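You operate a simulated robot arm through the tools that you are given. There is no shell and no other tool.

The job below is to be done with a simulated robot arm. You get a single attempt, and the scene is never put back.

## Task
Fill the tube from rack hole one at the hopper.
Fine: seat it in the blue socket, slide it under the spout, fill it four fifths full or more, slide it out and seat it in its hole again; spill hardly any.

The check looks at the end state, three seconds after you hand in, the way a careful person would. Anything else that was tipped, shoved, dropped, spilled or broken makes it a failure.

## Robot
A 7-joint arm with a two-finger parallel gripper, fixed in place. Base frame: the origin is at the foot of the arm, x ahead of it, y to its left, z up; the work surface is at about z = 88. Readings come in cm, degrees, newtons and seconds.
Its first joint turns from -149.0 to 149.0 degrees. Payload 3.43 kg.
Tool frame: the origin (TCP) lies between the finger pads and is the grasp point; the fingertips stand 3 cm ahead of it; z points along the fingers, y is the line along which they close. Largest opening 9.4 cm; finger width 2.8, thickness 1; the body of the gripper, 5 by 9.6 cm, starts 5.5 cm behind the TCP.
Orientation is that of the tool frame in the base frame, as [roll, pitch, yaw] about the fixed x, y, z axes, in that order (R = Rz(yaw) Ry(pitch) Rx(roll)). With the fingers straight down and closing along the base's y, the tool's x points along the base's -x, its y along +y and its z along -z.

## Interface
- The arm moves only by the tool jog_arm. Its argument "motion" is a list of rows, each a list of 3 entries, a list of its own where there are three numbers: the finger opening in cm, from 0 to 9.4, then the shift along the tool's x, y, z in units of 50 mm (1.0 is 50 mm), then the turn, a rotation vector about the tool's x, y, z in units of 6 degrees (1.0 is 6 degrees). In form: [[gripper, [tx, ty, tz], [ax, ay, az]], ...]. A call has 1 to 20 rows; each row shifts and turns the commanded pose from where the row before left it, along the tool's axes as they then stand. A call with a number of a shift or a turn outside -1 to 1 is refused whole. Each row takes 0.2 s and may step no farther than 5 cm and 8.6 degrees from the row before; otherwise, or with a gripper value out of range, the whole call is refused. Where a pose cannot be reached the arm comes as near as it can. A force on the tool above 90 N (or 10 N above the force at the start of the call, whichever is more), or a blocked arm, ends the call early, and 0.2 s more pass. The fingers move at their own pace (about 4.5 cm/s each) and stop on an object; they squeeze with about 28 N. The grip force told is the motor's: it shows also when the fingers shut on nothing. Time passes only in rows, and 0.2 s behind the last, so rows that do not move let the fingers close. It gives the time, the measured TCP pose, the force on the tool (base axes), the opening and the grip force at its end, in the units of the frame above (readings bear some noise), with the torque about the TCP (base axes, N m) and any sound that the robot's microphone picked up.
- Cameras (640 x 400 px; columns grow to the right, rows downward): "scene" is fixed at [39.99, 50.08, 166.69]; the picture's right is [1.00, -0.04, 0.00], its down [-0.04, -0.92, -0.38] and it looks along [0.02, 0.38, -0.93] (base axes); focal length 214 px, centre (320, 200). "wrist" rides on the gripper at [7.6, 1.4, -10.3] in the tool frame; the picture's right is [-0.18, 0.98, 0.00], its down [-0.75, -0.14, -0.64] and it looks along [-0.63, -0.12, 0.77] (tool axes); focal length 243 px, centre (320, 200). There is no depth. A picture from a camera that has moved, and an enlarged one, comes with that camera's place and axes in the base frame and with its lens.
- camera(camera): a new picture of that camera. The clock stands still meanwhile.
- close_up(camera, box): a new picture of the part [left, top, right, bottom] of that camera's present view, enlarged. The clock stands still meanwhile.
- finish_job(): hands the job in; it is judged then, once.

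Nothing tells you positions but the pictures and the camera data. Unless the task says otherwise, let go and move clear before handing in.

The tools are called after "Request:" by a JSON object that holds its "fn" and its "kwargs". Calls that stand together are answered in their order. jog_arm: Moves the arm, as the interface text tells. Its arguments: {"type":"object","properties":{"motion":{"type":"array","items":{"type":"array"}}},"required":["motion"]} The other tools are called the same way: camera (camera) takes a picture; close_up (camera, box) takes an enlarged picture of a part of a camera's view; finish_job () hands the job in.

At the start:

```text
clock: 0.0
ee_pos: [6.37, 98.59, 120.92]
tool_rot: [179.9, 0.0, -180.0]
ft_force: [0.3, -0.7, -0.2]
wrist_torque: [0.01, -0.02, 0.01]
width: 9.39
gripper_force: 0.0
```

scene: 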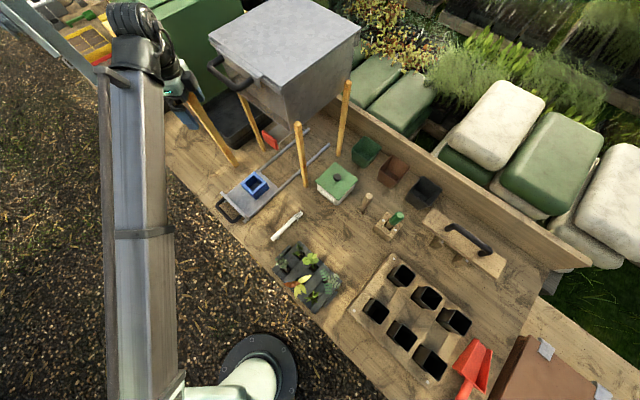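
wrist: 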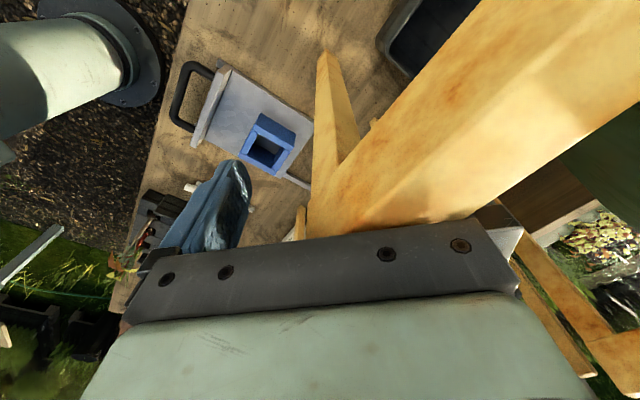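

I see a potting bench with a grey hopper on wooden legs, a sliding carriage with a blue socket, and a six-hole rack with black square tubes. I'll look closer before moving anything.

Request:
{"fn": "close_up", "kwargs": {"camera": "scene", "box": [340, 230, 500, 400]}}

Request:
{"fn": "close_up", "kwargs": {"camera": "scene", "box": [200, 110, 360, 230]}}

Request:
{"fn": "close_up", "kwargs": {"camera": "scene", "box": [320, 120, 520, 280]}}

Request:
{"fn": "close_up", "kwargs": {"camera": "scene", "box": [80, 0, 380, 190]}}

Request:
{"fn": "close_up", "kwargs": {"camera": "wrist", "box": [150, 40, 400, 260]}}

```text
2.35 times, centred on (420, 315) of scene
camera zoom: at [39.99, 50.08, 166.69], right [1.0, -0.04, 0.0], down [-0.04, -0.92, -0.38], along [0.02, 0.38, -0.93], focal length 505 px, centre (85, -71)
```

zoom: 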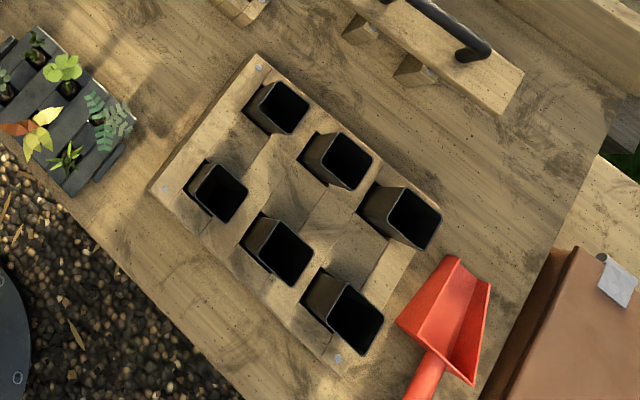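

```text
3.33 times, centred on (280, 170) of scene
camera zoom: at [39.99, 50.08, 166.69], right [1.0, -0.04, 0.0], down [-0.04, -0.92, -0.38], along [0.02, 0.38, -0.93], focal length 715 px, centre (453, 300)
```

zoom: 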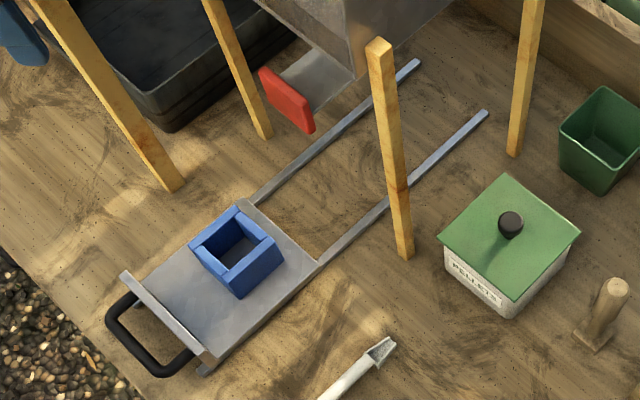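

```text
2.50 times, centred on (420, 200) of scene
camera zoom: at [39.99, 50.08, 166.69], right [1.0, -0.04, 0.0], down [-0.04, -0.92, -0.38], along [0.02, 0.38, -0.93], focal length 536 px, centre (70, 200)
```

zoom: 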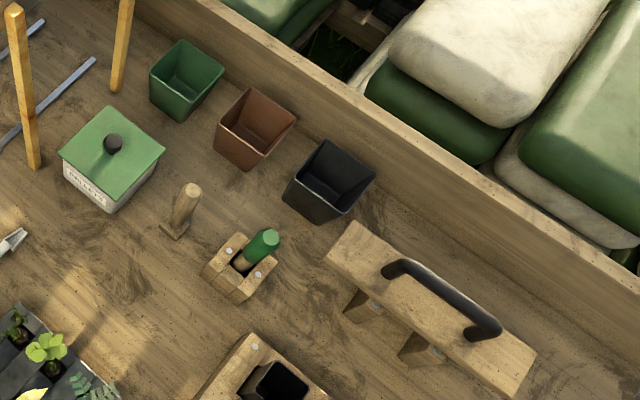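

```text
2.11 times, centred on (230, 95) of scene
camera zoom: at [39.99, 50.08, 166.69], right [1.0, -0.04, 0.0], down [-0.04, -0.92, -0.38], along [0.02, 0.38, -0.93], focal length 452 px, centre (510, 421)
```

zoom: 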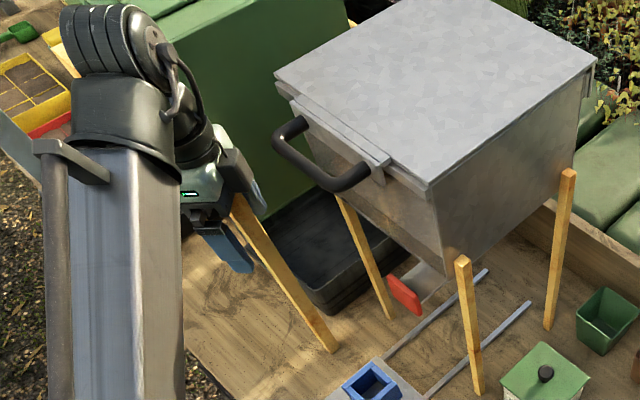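

```text
1.82 times, centred on (275, 150) of wrist
camera zoom: at [-1.38, 100.11, 131.23], right [0.18, 0.98, 0.0], down [0.75, -0.14, 0.64], along [0.63, -0.12, -0.77], focal length 441 px, centre (402, 291)
```

zoom: 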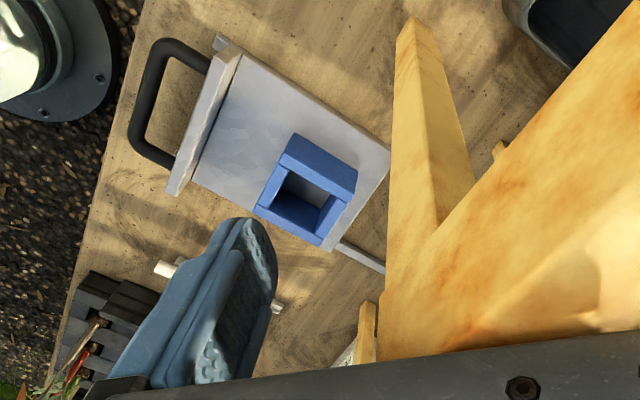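

The gripper starts very near a wooden post, so I want closer views of that area and of the hopper before making any move.

Request:
{"fn": "close_up", "kwargs": {"camera": "wrist", "box": [280, 0, 640, 225]}}

Request:
{"fn": "close_up", "kwargs": {"camera": "scene", "box": [140, 50, 270, 180]}}

Request:
{"fn": "close_up", "kwargs": {"camera": "wrist", "box": [400, 180, 640, 400]}}

Request:
{"fn": "close_up", "kwargs": {"camera": "scene", "box": [200, 0, 360, 130]}}

```text
1.78 times, centred on (460, 112) of wrist
camera zoom: at [-1.38, 100.11, 131.23], right [0.18, 0.98, 0.0], down [0.75, -0.14, 0.64], along [0.63, -0.12, -0.77], focal length 431 px, centre (71, 356)
```

zoom: 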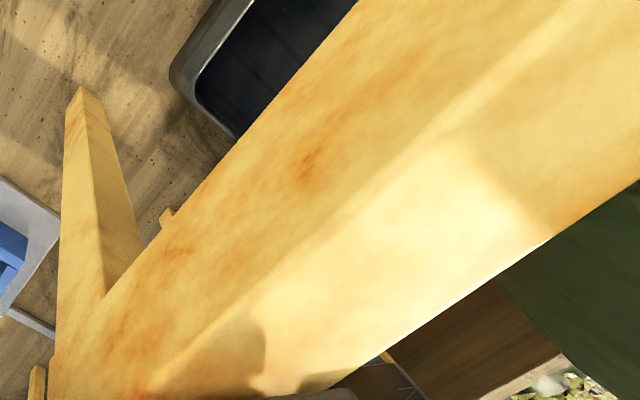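

```text
3.08 times, centred on (205, 115) of scene
camera zoom: at [39.99, 50.08, 166.69], right [1.0, -0.04, 0.0], down [-0.04, -0.92, -0.38], along [0.02, 0.38, -0.93], focal length 660 px, centre (674, 462)
```

zoom: 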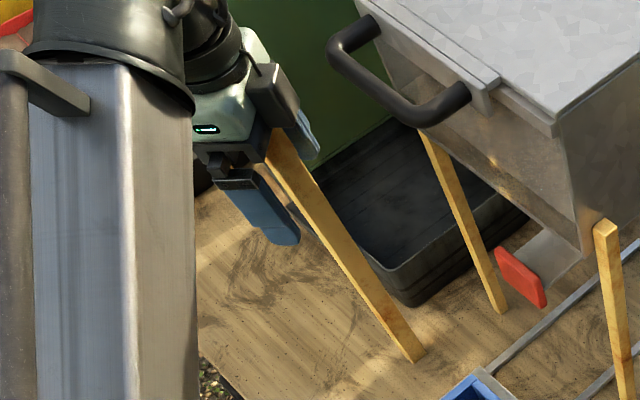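

```text
1.82 times, centred on (520, 290) of wrist
camera zoom: at [-1.38, 100.11, 131.23], right [0.18, 0.98, 0.0], down [0.75, -0.14, 0.64], along [0.63, -0.12, -0.77], focal length 441 px, centre (-44, 36)
```

zoom: 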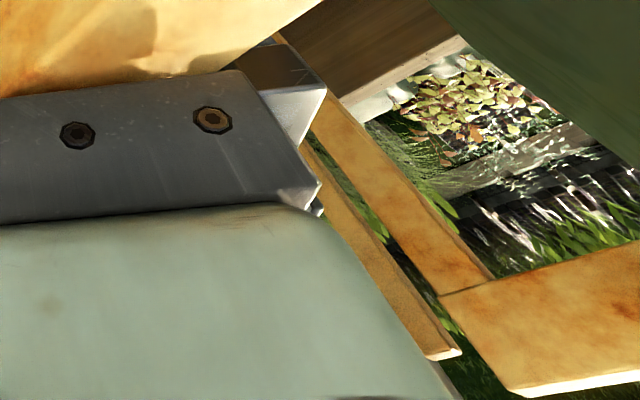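

```text
3.08 times, centred on (280, 65) of scene
camera zoom: at [39.99, 50.08, 166.69], right [1.0, -0.04, 0.0], down [-0.04, -0.92, -0.38], along [0.02, 0.38, -0.93], focal length 660 px, centre (443, 615)
```

zoom: 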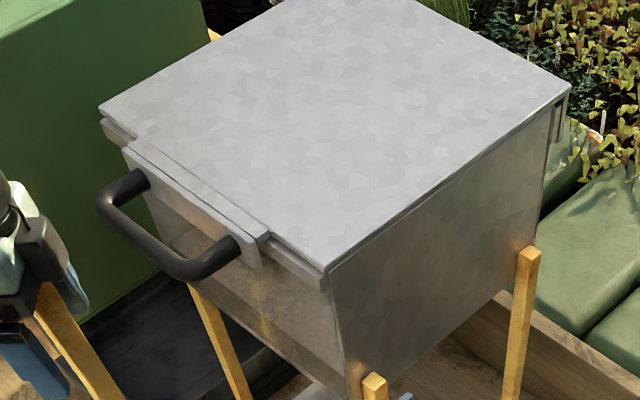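

There is a wooden post (near x≈5.5, y≈100.5) with a crossbeam standing between the open fingers, so the safe way out is straight up. I'll rise slowly and check the pose.

Request:
{"fn": "jog_arm", "kwargs": {"motion": [[9.4, [0, 0, -0.2], [0, 0, 0]], [9.4, [0, 0, -0.2], [0, 0, 0]], [9.4, [0, 0, -0.2], [0, 0, 0]], [9.4, [0, 0, 0], [0, 0, 0]]]}}

Request:
{"fn": "camera", "kwargs": {"camera": "wrist"}}

Request:
{"fn": "close_up", "kwargs": {"camera": "scene", "box": [140, 50, 270, 180]}}

```text
clock: 1.0
ee_pos: [6.27, 98.59, 123.99]
tool_rot: [180.0, 0.0, -180.0]
ft_force: [0.0, -0.3, 0.0]
wrist_torque: [0.0, 0.0, 0.01]
width: 9.42
gripper_force: 0.0
```

```text
taken
camera wrist: at [-1.37, 100.07, 134.23], right [0.18, 0.98, 0.0], down [0.75, -0.14, 0.64], along [0.63, -0.12, -0.77], focal length 243 px, centre (320, 200)
```

wrist: 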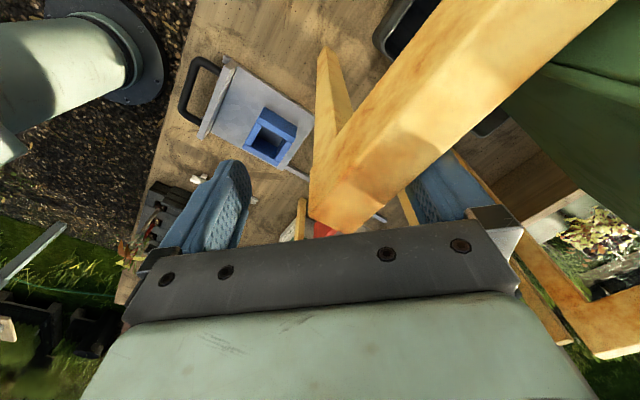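

```text
3.08 times, centred on (205, 115) of scene
camera zoom: at [39.99, 50.08, 166.69], right [1.0, -0.04, 0.0], down [-0.04, -0.92, -0.38], along [0.02, 0.38, -0.93], focal length 660 px, centre (674, 462)
```

zoom: 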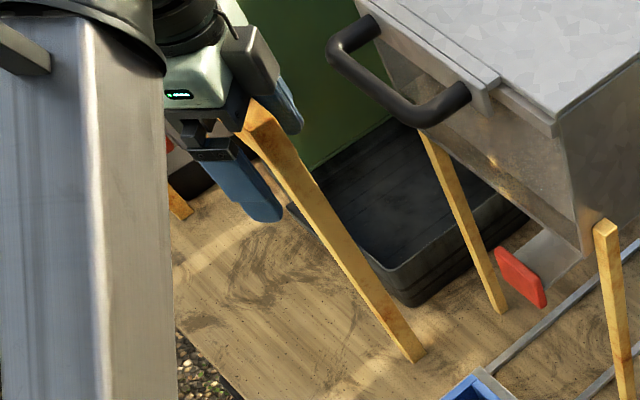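

The frame's top is dropping out of the finger gap as I rise; force is nil. I'll keep going up.

Request:
{"fn": "jog_arm", "kwargs": {"motion": [[9.4, [0, 0, -0.4], [0, 0, 0]], [9.4, [0, 0, -0.4], [0, 0, 0]], [9.4, [0, 0, -0.4], [0, 0, 0]], [9.4, [0, 0, -0.4], [0, 0, 0]], [9.4, [0, 0, -0.4], [0, 0, 0]], [9.4, [0, 0, 0], [0, 0, 0]]]}}

Request:
{"fn": "camera", "kwargs": {"camera": "wrist"}}

Request:
{"fn": "camera", "kwargs": {"camera": "scene"}}

```text
clock: 2.4
ee_pos: [6.24, 100.55, 130.42]
tool_rot: [178.4, 0.0, -180.0]
ft_force: [1.2, 0.9, 0.6]
wrist_torque: [-0.01, 0.0, -0.02]
width: 9.4
gripper_force: 0.1
out of reach, approached as far as the arm can: row 2, 3, 4, 5
```

```text
taken
camera wrist: at [-1.5, 101.77, 140.64], right [0.18, 0.98, 0.03], down [0.75, -0.16, 0.64], along [0.63, -0.1, -0.77], focal length 243 px, centre (320, 200)
```

wrist: 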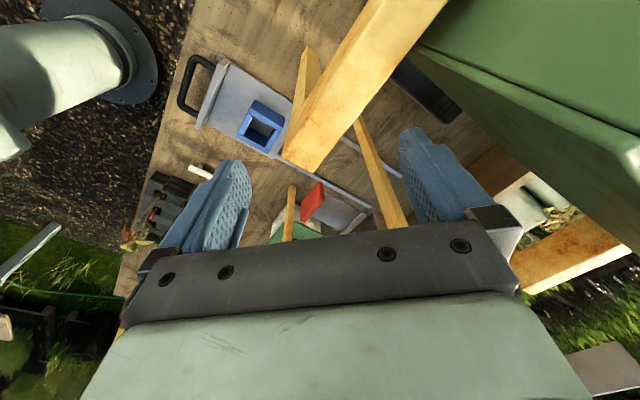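

```text
taken
```

scene: 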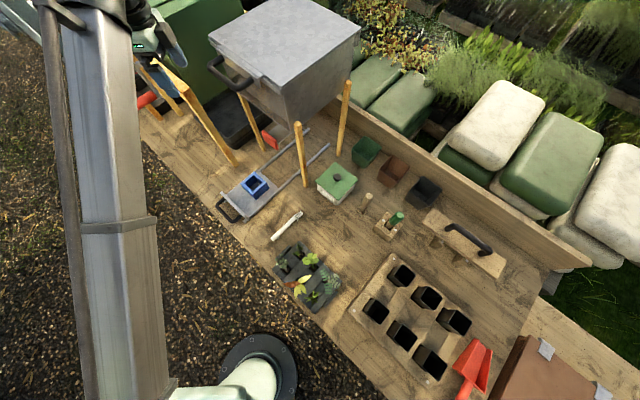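

The fingertips are now just above the frame top (≈z 124). I'll pull back toward the base (−y) to regain reach, then look around.

Request:
{"fn": "jog_arm", "kwargs": {"motion": [[9.4, [0, -0.3, 0], [0, 0, 0]], [9.4, [0, -0.4, 0], [0, 0, 0]], [9.4, [0, -0.5, 0], [0, 0, 0]], [9.4, [0, -0.6, 0], [0, 0, 0]], [9.4, [0, -0.6, 0], [0, 0, 0]], [9.4, [0, -0.6, 0], [0, 0, 0]], [9.4, [0, 0, 0], [0, 0, 0]]]}}

Request:
{"fn": "camera", "kwargs": {"camera": "wrist"}}

Request:
{"fn": "camera", "kwargs": {"camera": "scene"}}

```text
clock: 3.2
ee_pos: [6.69, 97.62, 127.56]
tool_rot: [176.7, 0.3, 179.4]
ft_force: [6.0, 13.1, -8.5]
wrist_torque: [-0.21, -0.18, -0.49]
width: 9.42
gripper_force: 0.1
out of reach, approached as far as the arm can: row 1, 2, 3, 4
stopped in row 4: the force on the tool passed its limit at 110 N (the readings are from after the stop); the commanded pose is now the measured one
```

```text
taken
camera wrist: at [-1.16, 98.68, 137.86], right [0.19, 0.98, 0.06], down [0.75, -0.19, 0.64], along [0.63, -0.08, -0.77], focal length 243 px, centre (320, 200)
```

wrist: 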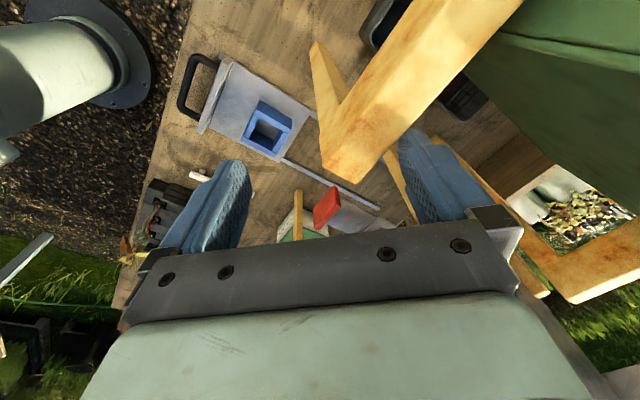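

```text
taken
```

scene: 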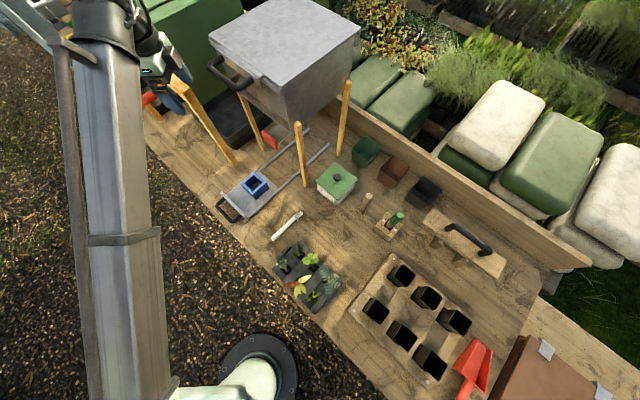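

The reach limit made the arm dip and the right finger pressed against the post's top (force stop). I'll back off slightly in +y and tilt the fingers outward so the arm can rise properly.

Request:
{"fn": "jog_arm", "kwargs": {"motion": [[9.4, [0, 0.15, 0], [0, 0, 0]], [9.4, [0, 0, 0], [-0.5, 0, 0]], [9.4, [0, 0, 0], [-0.5, 0, 0]], [9.4, [0, 0, 0], [-0.5, 0, 0]], [9.4, [0, 0, 0], [-0.5, 0, 0]], [9.4, [0, 0, 0], [0, 0, 0]]]}}

Request:
{"fn": "camera", "kwargs": {"camera": "wrist"}}

Request:
{"fn": "close_up", "kwargs": {"camera": "scene", "box": [120, 40, 280, 180]}}

```text
clock: 4.7
ee_pos: [6.47, 98.09, 127.72]
tool_rot: [164.7, 0.3, 179.5]
ft_force: [0.8, -0.7, -0.3]
wrist_torque: [0.01, 0.0, -0.02]
width: 9.38
gripper_force: 0.1
```

```text
taken
camera wrist: at [-1.33, 97.0, 138.01], right [0.19, 0.95, 0.26], down [0.75, -0.31, 0.59], along [0.64, 0.08, -0.77], focal length 243 px, centre (320, 200)
```

wrist: 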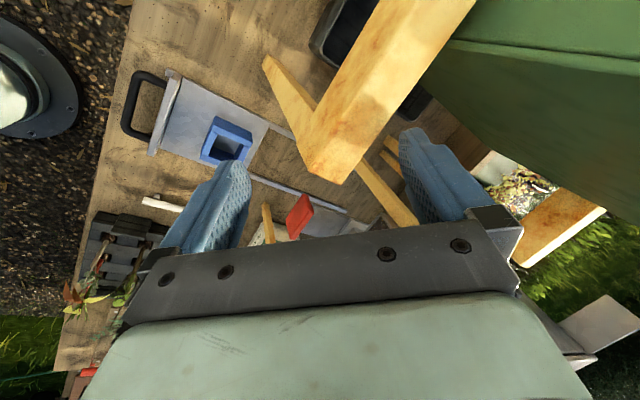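

```text
2.86 times, centred on (200, 110) of scene
camera zoom: at [39.99, 50.08, 166.69], right [1.0, -0.04, 0.0], down [-0.04, -0.92, -0.38], along [0.02, 0.38, -0.93], focal length 613 px, centre (663, 457)
```

zoom: 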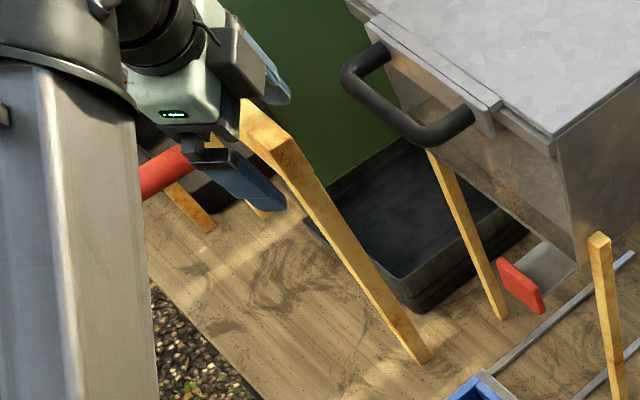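

Contact is gone. Now straight up (in base) with the tilt held.

Request:
{"fn": "jog_arm", "kwargs": {"motion": [[9.4, [0, 0.053, -0.193], [0, 0, 0]], [9.4, [0, 0.053, -0.193], [0, 0, 0]], [9.4, [0, 0.053, -0.193], [0, 0, 0]], [9.4, [0, 0.053, -0.193], [0, 0, 0]], [9.4, [0, 0, 0], [0, 0, 0]]]}}

Request:
{"fn": "camera", "kwargs": {"camera": "wrist"}}

Request:
{"fn": "close_up", "kwargs": {"camera": "scene", "box": [120, 40, 280, 180]}}

```text
clock: 5.8
ee_pos: [6.6, 98.17, 131.76]
tool_rot: [164.7, 0.4, 179.6]
ft_force: [-0.4, 0.9, -0.4]
wrist_torque: [0.01, 0.03, 0.01]
width: 9.4
gripper_force: 0.0
```

```text
taken
camera wrist: at [-1.17, 97.01, 142.02], right [0.19, 0.95, 0.26], down [0.75, -0.31, 0.59], along [0.64, 0.08, -0.77], focal length 243 px, centre (320, 200)
```

wrist: 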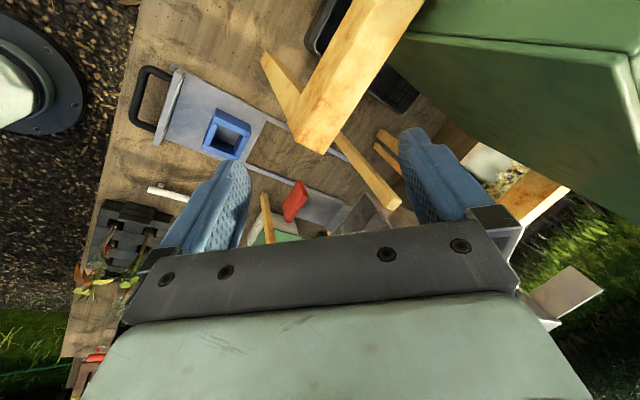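

```text
2.86 times, centred on (200, 110) of scene
camera zoom: at [39.99, 50.08, 166.69], right [1.0, -0.04, 0.0], down [-0.04, -0.92, -0.38], along [0.02, 0.38, -0.93], focal length 613 px, centre (663, 457)
```

zoom: 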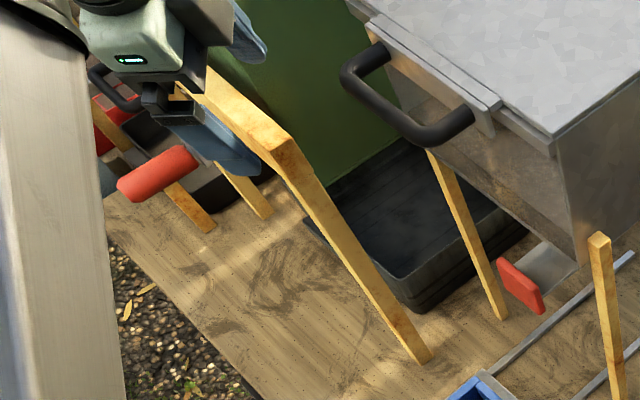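

Fingertips are now ~4 cm above the frame. A little more height, then back toward the base keeping the height.

Request:
{"fn": "jog_arm", "kwargs": {"motion": [[9.4, [0, 0.053, -0.193], [0, 0, 0]], [9.4, [0, -0.2, -0.15], [0, 0, 0]], [9.4, [0, -0.386, -0.106], [0, 0, 0]], [9.4, [0, -0.386, -0.106], [0, 0, 0]], [9.4, [0, -0.386, -0.106], [0, 0, 0]], [9.4, [0, -0.386, -0.106], [0, 0, 0]], [9.4, [0, -0.386, -0.106], [0, 0, 0]], [9.4, [0, -0.386, -0.106], [0, 0, 0]], [9.4, [0, 0, 0], [0, 0, 0]]]}}

Request:
{"fn": "camera", "kwargs": {"camera": "wrist"}}

Request:
{"fn": "camera", "kwargs": {"camera": "scene"}}

```text
clock: 7.8
ee_pos: [6.44, 85.1, 133.32]
tool_rot: [164.6, 0.3, 179.5]
ft_force: [0.0, -0.3, 1.1]
wrist_torque: [-0.01, -0.01, 0.0]
width: 9.4
gripper_force: 0.0
```

```text
taken
camera wrist: at [-1.34, 83.99, 143.5], right [0.19, 0.95, 0.26], down [0.75, -0.31, 0.59], along [0.64, 0.08, -0.77], focal length 243 px, centre (320, 200)
```

wrist: 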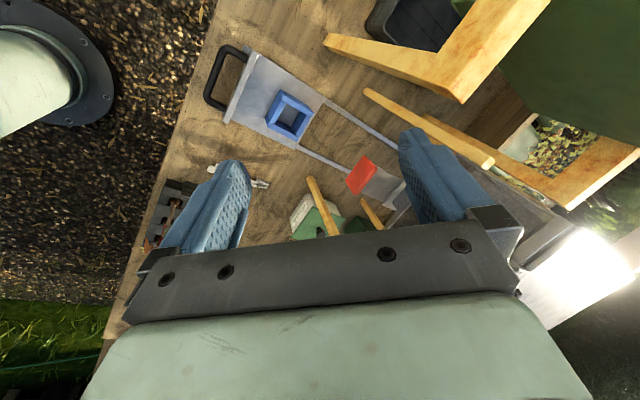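

```text
taken
```

scene: 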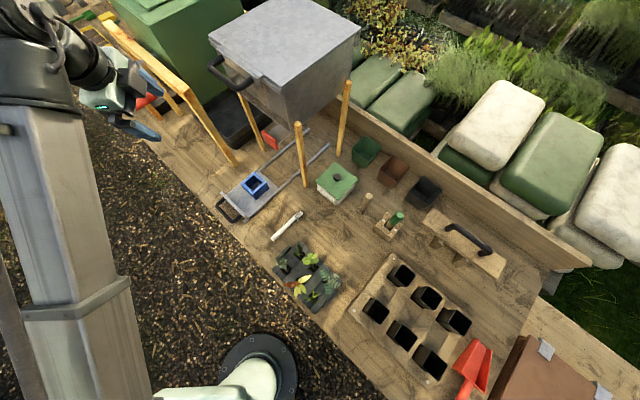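

Clear of the frame. Now let me look at the hopper mechanism and the rack in closer detail.

Request:
{"fn": "close_up", "kwargs": {"camera": "scene", "box": [215, 110, 295, 160]}}

Request:
{"fn": "close_up", "kwargs": {"camera": "scene", "box": [350, 245, 430, 295]}}

Request:
{"fn": "close_up", "kwargs": {"camera": "scene", "box": [390, 290, 490, 390]}}

Request:
{"fn": "close_up", "kwargs": {"camera": "wrist", "box": [200, 40, 440, 240]}}

Request:
{"fn": "close_up", "kwargs": {"camera": "scene", "box": [60, 0, 220, 140]}}

```text
8.00 times, centred on (255, 135) of scene
camera zoom: at [39.99, 50.08, 166.69], right [1.0, -0.04, 0.0], down [-0.04, -0.92, -0.38], along [0.02, 0.38, -0.93], focal length 1716 px, centre (840, 720)
```

zoom: 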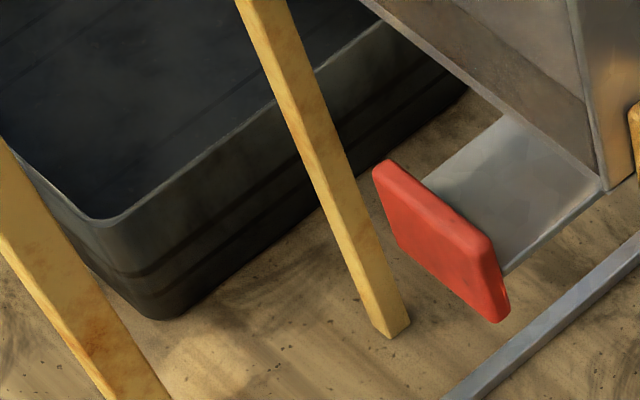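

```text
8.00 times, centred on (390, 270) of scene
camera zoom: at [39.99, 50.08, 166.69], right [1.0, -0.04, 0.0], down [-0.04, -0.92, -0.38], along [0.02, 0.38, -0.93], focal length 1716 px, centre (-240, -360)
```

zoom: 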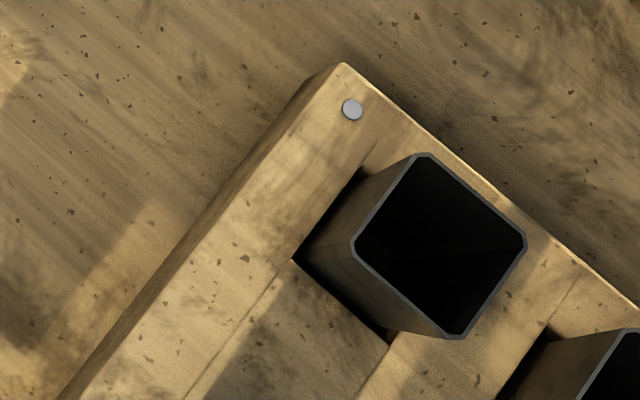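

```text
4.00 times, centred on (440, 340) of scene
camera zoom: at [39.99, 50.08, 166.69], right [1.0, -0.04, 0.0], down [-0.04, -0.92, -0.38], along [0.02, 0.38, -0.93], focal length 858 px, centre (-160, -360)
```

zoom: 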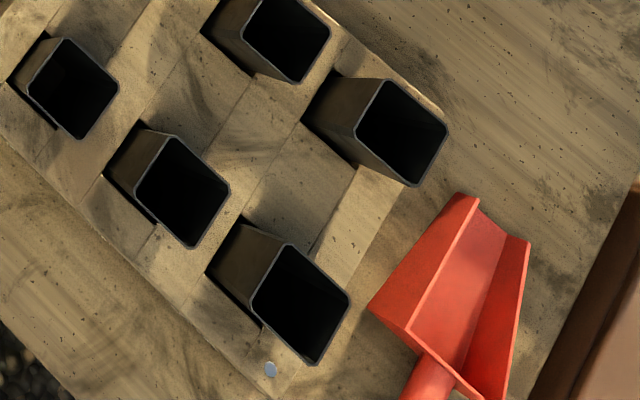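

```text
2.00 times, centred on (320, 140) of wrist
camera zoom: at [-1.34, 83.99, 143.5], right [0.19, 0.95, 0.26], down [0.75, -0.31, 0.59], along [0.64, 0.08, -0.77], focal length 485 px, centre (320, 320)
```

zoom: 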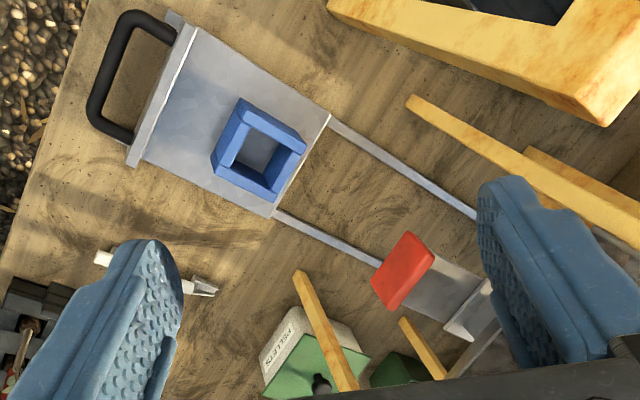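

```text
2.86 times, centred on (140, 70) of scene
camera zoom: at [39.99, 50.08, 166.69], right [1.0, -0.04, 0.0], down [-0.04, -0.92, -0.38], along [0.02, 0.38, -0.93], focal length 613 px, centre (834, 571)
```

zoom: 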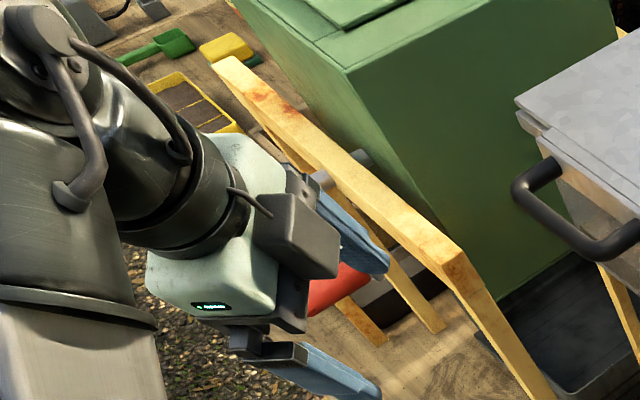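

The red paddle is on a gate plate under the hopper front (near x≈25, y≈96, z≈110) and lines up with the carriage. I'll level the tool, turn it to face the bench squarely (about −133° yaw), and look at the hopper front.

Request:
{"fn": "jog_arm", "kwargs": {"motion": [[9.4, [0, -0.3, 0], [0.85, 0, 0]], [9.4, [0, -0.4, 0], [0.85, 0, 0]], [9.4, [0, -0.4, 0], [0.85, 0, 0]], [9.4, [0, -0.4, 0], [0, 0, -1]], [9.4, [0, 0, 0], [0, 0, -1]], [9.4, [0, 0, 0], [0, 0, -1]], [9.4, [0, 0, 0], [0, 0, -1]], [9.4, [0, 0, 0], [0, 0, -1]], [9.4, [0, 0, 0], [0, 0, -1]], [9.4, [0, 0, 0], [0, 0, -1]], [9.4, [0, 0, 0], [0, 0, -0.8]], [9.4, [0, 0, 0], [0, 0, 0]]]}}

Request:
{"fn": "camera", "kwargs": {"camera": "wrist"}}

Request:
{"fn": "camera", "kwargs": {"camera": "scene"}}

```text
clock: 10.4
ee_pos: [6.46, 80.67, 132.36]
tool_rot: [174.2, 6.6, -133.9]
ft_force: [0.2, 0.0, -0.2]
wrist_torque: [0.02, 0.01, -0.02]
width: 9.37
gripper_force: 0.0
out of reach, approached as far as the arm can: row 2, 3
```

```text
taken
camera wrist: at [-0.03, 74.67, 141.65], right [-0.58, 0.8, 0.12], down [0.62, 0.35, 0.71], along [0.53, 0.49, -0.7], focal length 243 px, centre (320, 200)
```

wrist: 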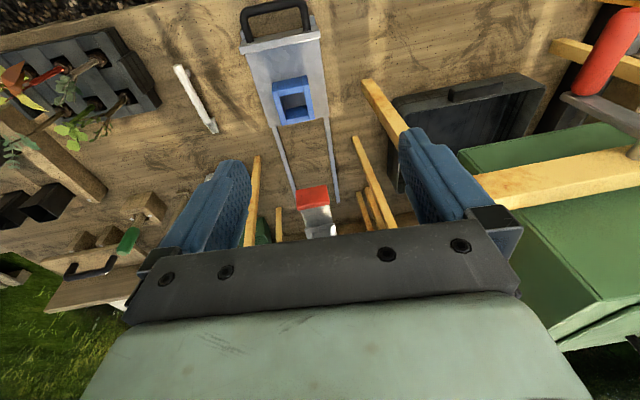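

```text
taken
```

scene: 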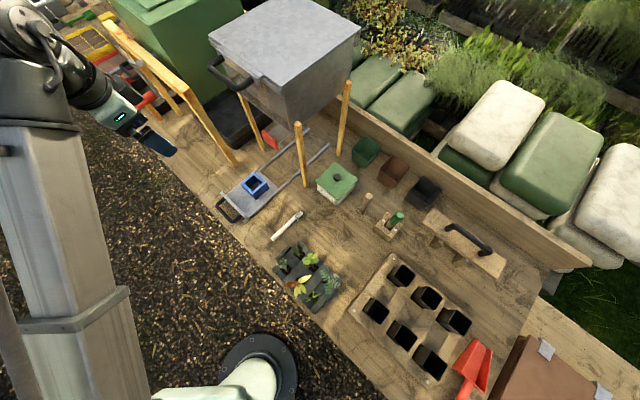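

I'll level the tool while coming down in front of the carriage for a lower view of the hopper front.

Request:
{"fn": "jog_arm", "kwargs": {"motion": [[9.4, [0.18, -0.17, 0.53], [0, 0, 0]], [9.4, [0.18, -0.17, 0.53], [0, 0, 0]], [9.4, [0.18, -0.17, 0.53], [0, 0, 0]], [9.4, [0.18, -0.17, 0.53], [0, 0, 0]], [9.4, [0.18, -0.17, 0.53], [0, 0, 0]], [9.4, [0.1, -0.1, 0.3], [0, 0, 0]], [9.4, [0, 0, 0], [0.5, 0.53, 0]], [9.4, [0, 0, 0], [0.5, 0.53, 0]], [9.4, [0, 0, 0], [0, 0, 0]]]}}

Request:
{"fn": "camera", "kwargs": {"camera": "wrist"}}

Request:
{"fn": "close_up", "kwargs": {"camera": "wrist", "box": [220, 100, 420, 240]}}

Request:
{"fn": "camera", "kwargs": {"camera": "scene"}}

```text
clock: 12.4
ee_pos: [6.44, 76.05, 115.77]
tool_rot: [-179.8, 0.2, -133.8]
ft_force: [-0.5, -0.7, -1.0]
wrist_torque: [0.02, 0.02, -0.02]
width: 9.41
gripper_force: 0.1
out of reach, approached as far as the arm can: row 8
```

```text
taken
camera wrist: at [-0.02, 71.66, 126.05], right [-0.58, 0.81, 0.0], down [0.62, 0.45, 0.65], along [0.53, 0.37, -0.76], focal length 243 px, centre (320, 200)
```

wrist: 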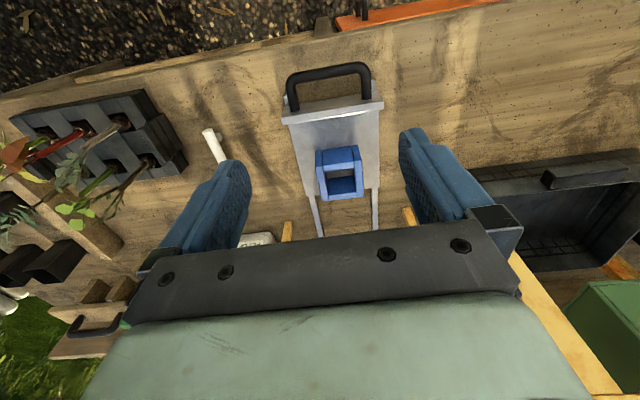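

```text
2.86 times, centred on (320, 170) of wrist
camera zoom: at [-0.02, 71.66, 126.05], right [-0.58, 0.81, 0.0], down [0.62, 0.45, 0.65], along [0.53, 0.37, -0.76], focal length 693 px, centre (320, 286)
```

zoom: 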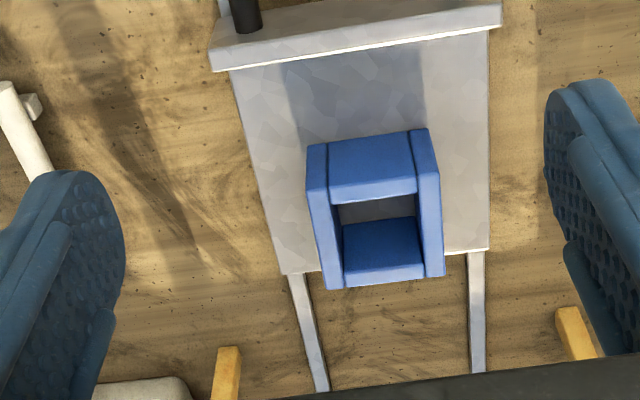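

```text
taken
```

scene: 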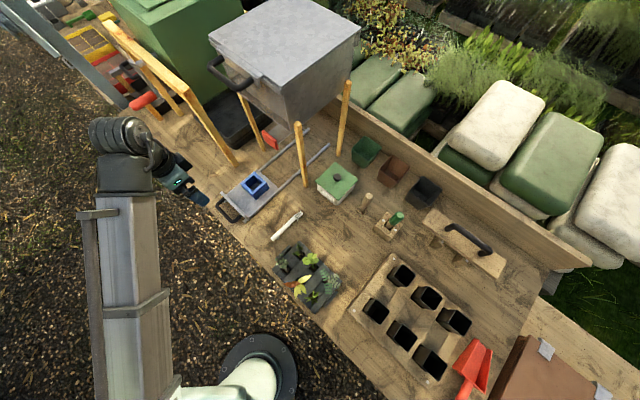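

The carriage, blue socket and handle are clear to see. Now I'll tilt the tool outward in place so the wrist camera looks at the hopper's underside and the gate.

Request:
{"fn": "jog_arm", "kwargs": {"motion": [[9.4, [0, 0, 0], [0, -1, 0]], [9.4, [0, 0, 0], [0, -1, 0]], [9.4, [0, 0, 0], [0, -1, 0]], [9.4, [0, 0, 0], [0, -1, 0]], [9.4, [0, 0, 0], [0, -1, 0]], [9.4, [0, 0, 0], [0, -1, 0]], [9.4, [0, 0, 0], [0, 0, 0]]]}}

Request:
{"fn": "camera", "kwargs": {"camera": "wrist"}}

Request:
{"fn": "close_up", "kwargs": {"camera": "wrist", "box": [220, 100, 420, 240]}}

```text
clock: 14.1
ee_pos: [6.52, 76.26, 115.83]
tool_rot: [-179.2, 35.8, -133.1]
ft_force: [0.2, 0.7, -0.5]
wrist_torque: [0.01, 0.0, -0.06]
width: 9.4
gripper_force: 0.1
```

```text
taken
camera wrist: at [-3.08, 68.6, 119.68], right [-0.61, 0.79, 0.1], down [0.26, 0.08, 0.96], along [0.75, 0.61, -0.25], focal length 243 px, centre (320, 200)
```

wrist: 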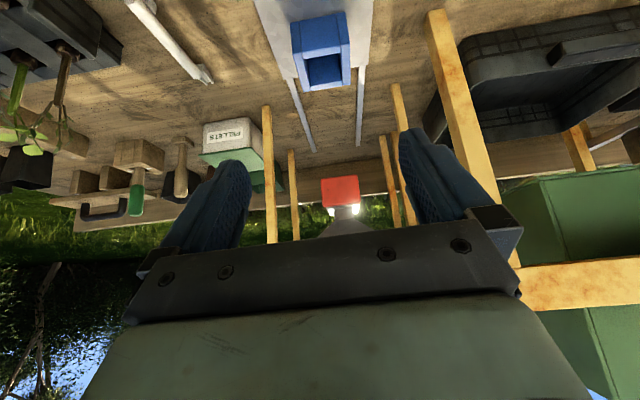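

```text
2.86 times, centred on (320, 170) of wrist
camera zoom: at [-3.08, 68.6, 119.68], right [-0.61, 0.79, 0.1], down [0.26, 0.08, 0.96], along [0.75, 0.61, -0.25], focal length 693 px, centre (320, 286)
```

zoom: 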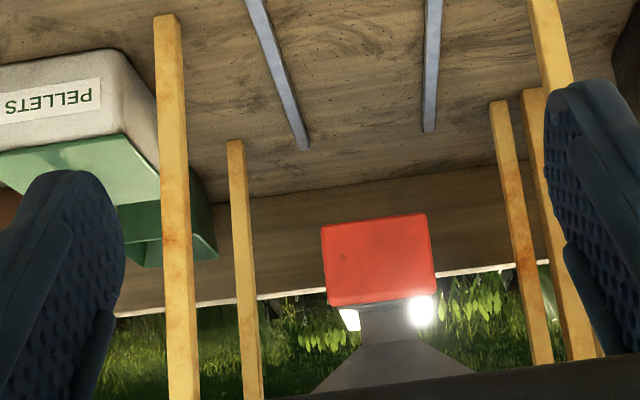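

The gate paddle faces the front at about (25.6, 96.3, 108), under the hopper's spout, and the rails lead beneath it. Next I'll go along the bench front at height to inspect the rack and find hole one.

Request:
{"fn": "jog_arm", "kwargs": {"motion": [[9.4, [0, -0.3, 0], [0, 1, 0]], [9.4, [0, -0.5, 0], [0, 1, 0]], [9.4, [0, -0.7, 0], [0, 1, 0]], [9.4, [0, -0.8, 0], [0, 1, 0]], [9.4, [0, -0.8, 0], [0, 1, 0]], [9.4, [0, -0.8, 0], [0, 0.97, 0]], [9.4, [0, -0.8, 0], [0, 0, 0]], [9.4, [0, -0.8, 0], [0, 0, 0]], [9.4, [0, -0.8, 0], [0, 0, 0]], [9.4, [-0.2, -0.8, 0], [0, 0, 0]], [9.4, [-0.2, -0.8, 0], [0, 0, 0]], [9.4, [-0.2, -0.8, 0], [0, 0, 0]], [9.4, [-0.2, -0.8, 0], [0, 0, 0]], [9.4, [-0.2, -0.8, 0], [0, 0, 0]], [9.4, [0, -0.8, 0], [0, 0, 0]], [9.4, [0, -0.8, 0], [0, 0, 0]], [9.4, [0, -0.8, 0], [0, 0, 0]], [9.4, [0, -0.5, 0], [0, 0, 0]], [9.4, [0, 0, 0], [0, 0, 0]]]}}

Request:
{"fn": "camera", "kwargs": {"camera": "wrist"}}

Request:
{"fn": "camera", "kwargs": {"camera": "scene"}}

```text
clock: 17.2
ee_pos: [49.41, 46.71, 109.95]
tool_rot: [-179.4, 0.7, -134.3]
ft_force: [9.0, 0.8, -9.8]
wrist_torque: [0.52, 0.48, 0.51]
width: 9.36
gripper_force: 0.1
out of reach, approached as far as the arm can: row 6, 7, 8, 9
stopped in row 15: the force on the tool passed its limit at 91 N (the readings are from after the stop); the commanded pose is now the measured one
```

```text
taken
camera wrist: at [42.85, 42.29, 120.08], right [-0.58, 0.82, -0.01], down [0.62, 0.44, 0.65], along [0.54, 0.37, -0.76], focal length 243 px, centre (320, 200)
```

wrist: 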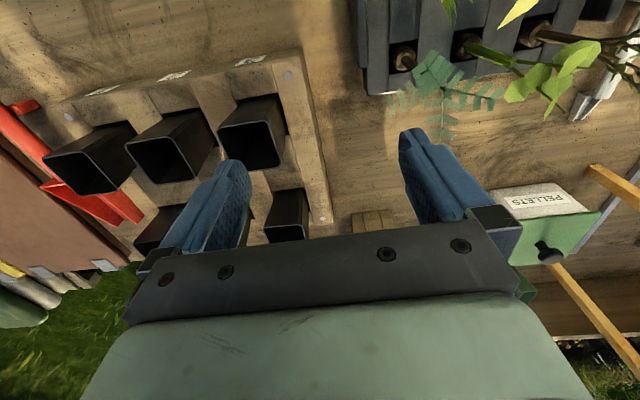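

```text
taken
```

scene: 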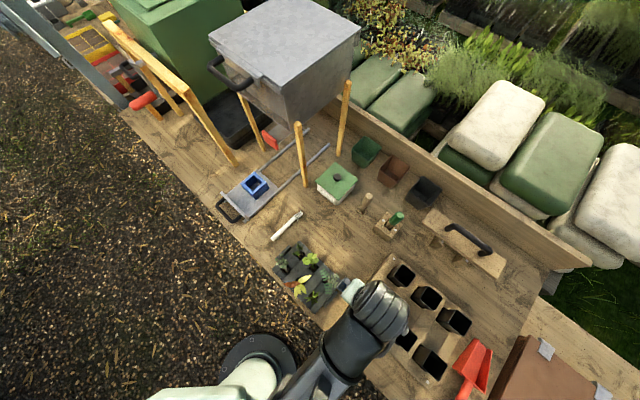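

A force stop: the tool touched something near the front-left of the rack while the arm sagged in height. I'll look before moving any further.

Request:
{"fn": "close_up", "kwargs": {"camera": "wrist", "box": [100, 60, 340, 260]}}

Request:
{"fn": "close_up", "kwargs": {"camera": "scene", "box": [270, 230, 430, 380]}}

Request:
{"fn": "close_up", "kwargs": {"camera": "wrist", "box": [340, 0, 640, 260]}}

Request:
{"fn": "jog_arm", "kwargs": {"motion": [[9.4, [0, 0, 0], [0, 0, 0]]]}}

```text
2.00 times, centred on (220, 160) of wrist
camera zoom: at [42.85, 42.29, 120.08], right [-0.58, 0.82, -0.01], down [0.62, 0.44, 0.65], along [0.54, 0.37, -0.76], focal length 485 px, centre (520, 280)
```

zoom: 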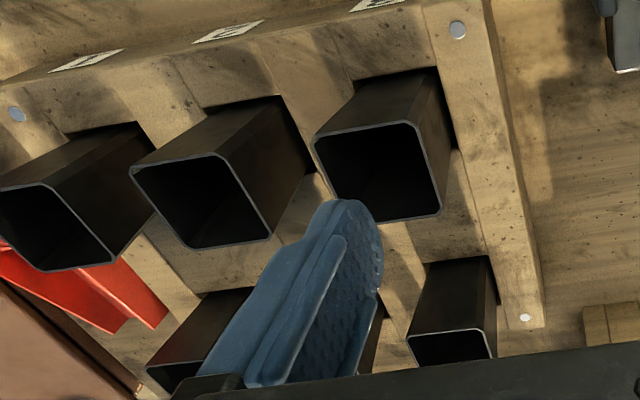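

```text
2.67 times, centred on (350, 305) of scene
camera zoom: at [39.99, 50.08, 166.69], right [1.0, -0.04, 0.0], down [-0.04, -0.92, -0.38], along [0.02, 0.38, -0.93], focal length 572 px, centre (240, -80)
```

zoom: 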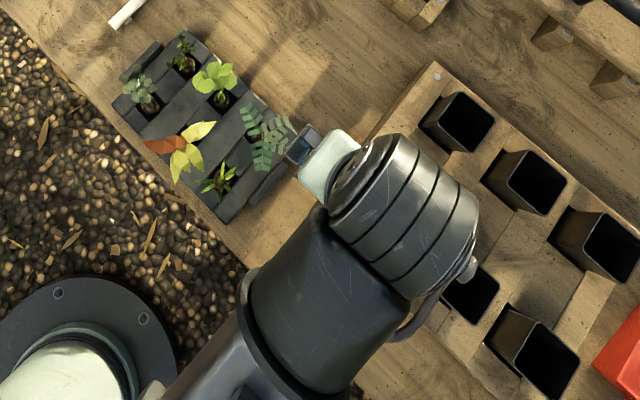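

```text
1.54 times, centred on (490, 130) of wrist
camera zoom: at [42.85, 42.29, 120.08], right [-0.58, 0.82, -0.01], down [0.62, 0.44, 0.65], along [0.54, 0.37, -0.76], focal length 373 px, centre (58, 308)
```

zoom: 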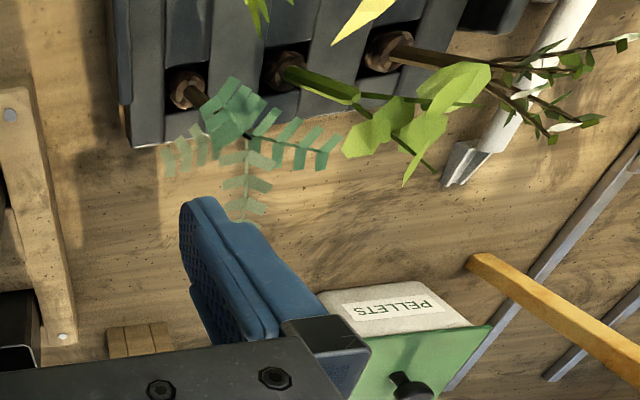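

```text
clock: 17.6
ee_pos: [49.49, 46.62, 109.99]
tool_rot: [-179.5, 0.7, -134.2]
ft_force: [8.2, 2.2, -16.1]
wrist_torque: [0.61, 0.17, 0.35]
width: 9.41
gripper_force: 0.0
```

The rack tubes' rims are at only z≈99, well below the fingertips (107), and the force on the tool points outward and down, so it looks like the folded arm is pressing on its own gripper from behind. I'll ease outward, away from the base.

Request:
{"fn": "jog_arm", "kwargs": {"motion": [[9.4, [-0.2, 0, 0], [0, 0, 0]], [9.4, [-0.2, 0, 0], [0, 0, 0]], [9.4, [-0.2, 0, 0], [0, 0, 0]], [9.4, [0, 0, 0], [0, 0, 0]]]}}

Request:
{"fn": "close_up", "kwargs": {"camera": "scene", "box": [270, 230, 430, 380]}}

Request:
{"fn": "camera", "kwargs": {"camera": "wrist"}}

```text
clock: 18.6
ee_pos: [51.52, 48.69, 110.01]
tool_rot: [-179.5, 0.6, -134.3]
ft_force: [-0.9, -1.1, -1.4]
wrist_torque: [-0.05, 0.01, -0.01]
width: 9.37
gripper_force: 0.0
```

```text
2.67 times, centred on (350, 305) of scene
camera zoom: at [39.99, 50.08, 166.69], right [1.0, -0.04, 0.0], down [-0.04, -0.92, -0.38], along [0.02, 0.38, -0.93], focal length 572 px, centre (240, -80)
```

zoom: 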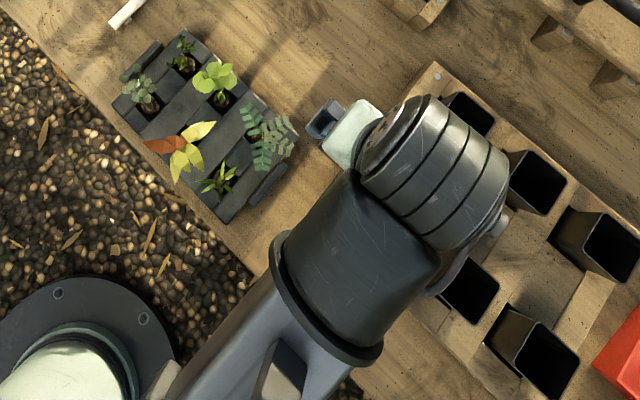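

```text
taken
camera wrist: at [44.95, 44.4, 120.15], right [-0.57, 0.82, -0.01], down [0.62, 0.44, 0.65], along [0.54, 0.37, -0.76], focal length 243 px, centre (320, 200)
```

wrist: 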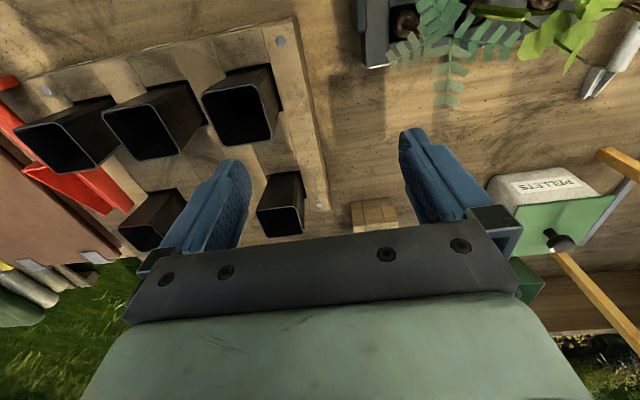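

Free again. The rack has small tags along its front edge; let me zoom on them and the tubes.

Request:
{"fn": "close_up", "kwargs": {"camera": "wrist", "box": [10, 10, 330, 210]}}

Request:
{"fn": "close_up", "kwargs": {"camera": "wrist", "box": [0, 20, 160, 120]}}

Request:
{"fn": "close_up", "kwargs": {"camera": "wrist", "box": [140, 0, 300, 100]}}

```text
2.00 times, centred on (170, 110) of wrist
camera zoom: at [44.95, 44.4, 120.15], right [-0.57, 0.82, -0.01], down [0.62, 0.44, 0.65], along [0.54, 0.37, -0.76], focal length 485 px, centre (620, 380)
```

zoom: 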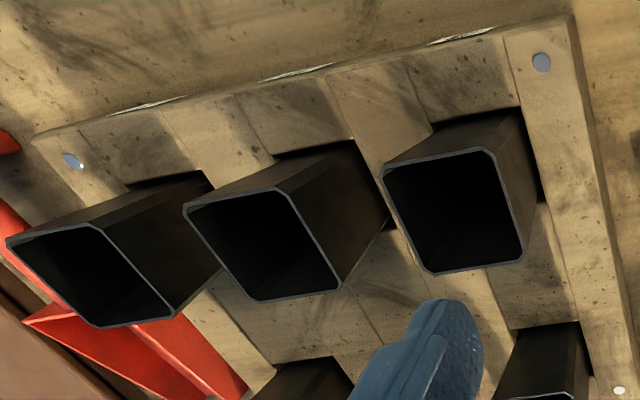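

```text
4.00 times, centred on (80, 70) of wrist
camera zoom: at [44.95, 44.4, 120.15], right [-0.57, 0.82, -0.01], down [0.62, 0.44, 0.65], along [0.54, 0.37, -0.76], focal length 970 px, centre (1280, 720)
```

zoom: 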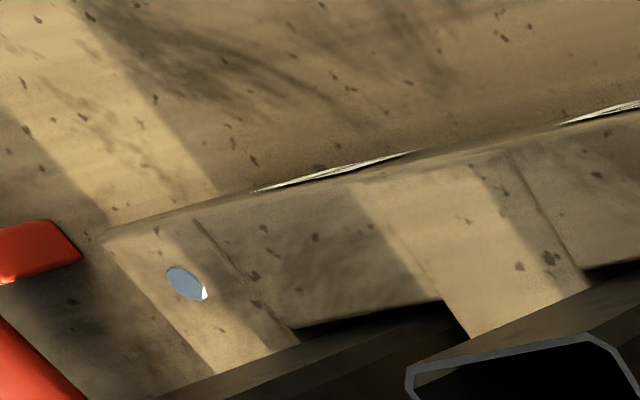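

```text
4.00 times, centred on (220, 50) of wrist
camera zoom: at [44.95, 44.4, 120.15], right [-0.57, 0.82, -0.01], down [0.62, 0.44, 0.65], along [0.54, 0.37, -0.76], focal length 970 px, centre (720, 800)
```

zoom: 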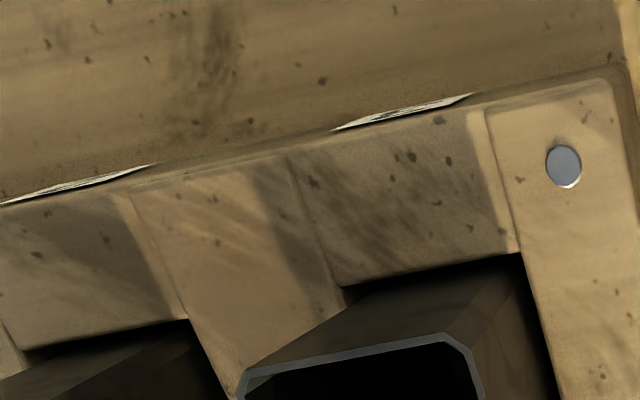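

The tags are on the rack's front vertical face, so I need a lower view from in front. I'll first move along the rack (+e1, parallel to the bench) at the current height, well above the tubes.

Request:
{"fn": "jog_arm", "kwargs": {"motion": [[9.4, [0, -0.4, 0], [0, 0, 0]], [9.4, [0, -0.6, 0], [0, 0, 0]], [9.4, [0, -0.6, 0], [0, 0, 0]], [9.4, [0, -0.6, 0], [0, 0, 0]], [9.4, [0, -0.6, 0], [0, 0, 0]], [9.4, [0, -0.6, 0], [0, 0, 0]], [9.4, [0, 0, 0], [0, 0, 0]]]}}

Request:
{"fn": "camera", "kwargs": {"camera": "wrist"}}

Request:
{"fn": "camera", "kwargs": {"camera": "scene"}}

```text
clock: 20.2
ee_pos: [63.97, 36.93, 110.1]
tool_rot: [-179.5, 0.6, -134.3]
ft_force: [-0.2, 0.4, 0.8]
wrist_torque: [0.0, -0.01, 0.02]
width: 9.4
gripper_force: 0.1
```

```text
taken
camera wrist: at [57.37, 32.5, 120.24], right [-0.57, 0.82, -0.01], down [0.62, 0.44, 0.65], along [0.54, 0.37, -0.76], focal length 243 px, centre (320, 200)
```

wrist: 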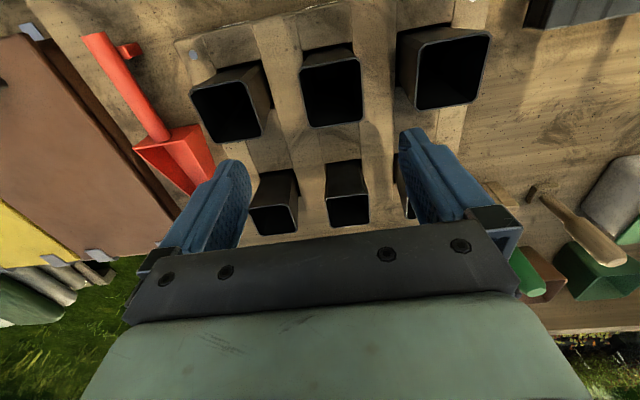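

```text
taken
```

scene: 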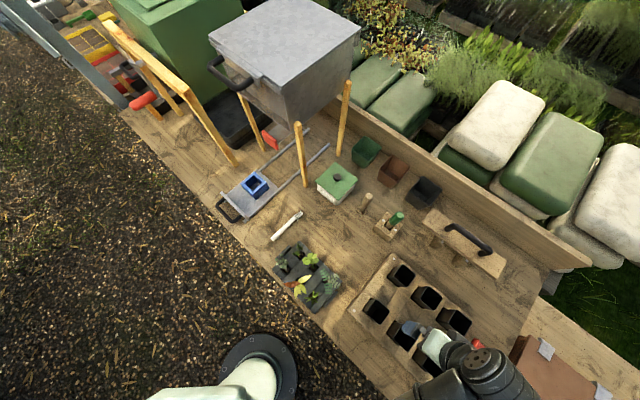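

Now edging back toward the base in small steps while checking the force, to get the camera in front of the rack.

Request:
{"fn": "jog_arm", "kwargs": {"motion": [[9.4, [0.2, 0, 0.1], [0, 0, 0]], [9.4, [0.2, 0, 0.1], [0, 0, 0]], [9.4, [0.2, 0, 0.1], [0, 0, 0]], [9.4, [0.2, 0, 0.1], [0, 0, 0]], [9.4, [0, 0, 0], [0, 0, 0]]]}}

Request:
{"fn": "close_up", "kwargs": {"camera": "wrist", "box": [180, 0, 500, 160]}}

```text
clock: 21.4
ee_pos: [60.79, 33.99, 108.06]
tool_rot: [-179.4, 0.5, -134.3]
ft_force: [0.1, -1.0, 0.1]
wrist_torque: [-0.04, -0.01, 0.02]
width: 9.4
gripper_force: 0.0
```

```text
2.00 times, centred on (340, 80) of wrist
camera zoom: at [54.31, 29.65, 118.21], right [-0.57, 0.82, -0.01], down [0.62, 0.44, 0.65], along [0.54, 0.37, -0.76], focal length 485 px, centre (280, 440)
```

zoom: 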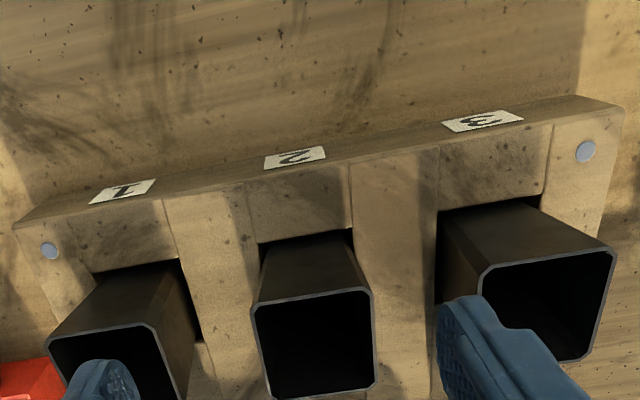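

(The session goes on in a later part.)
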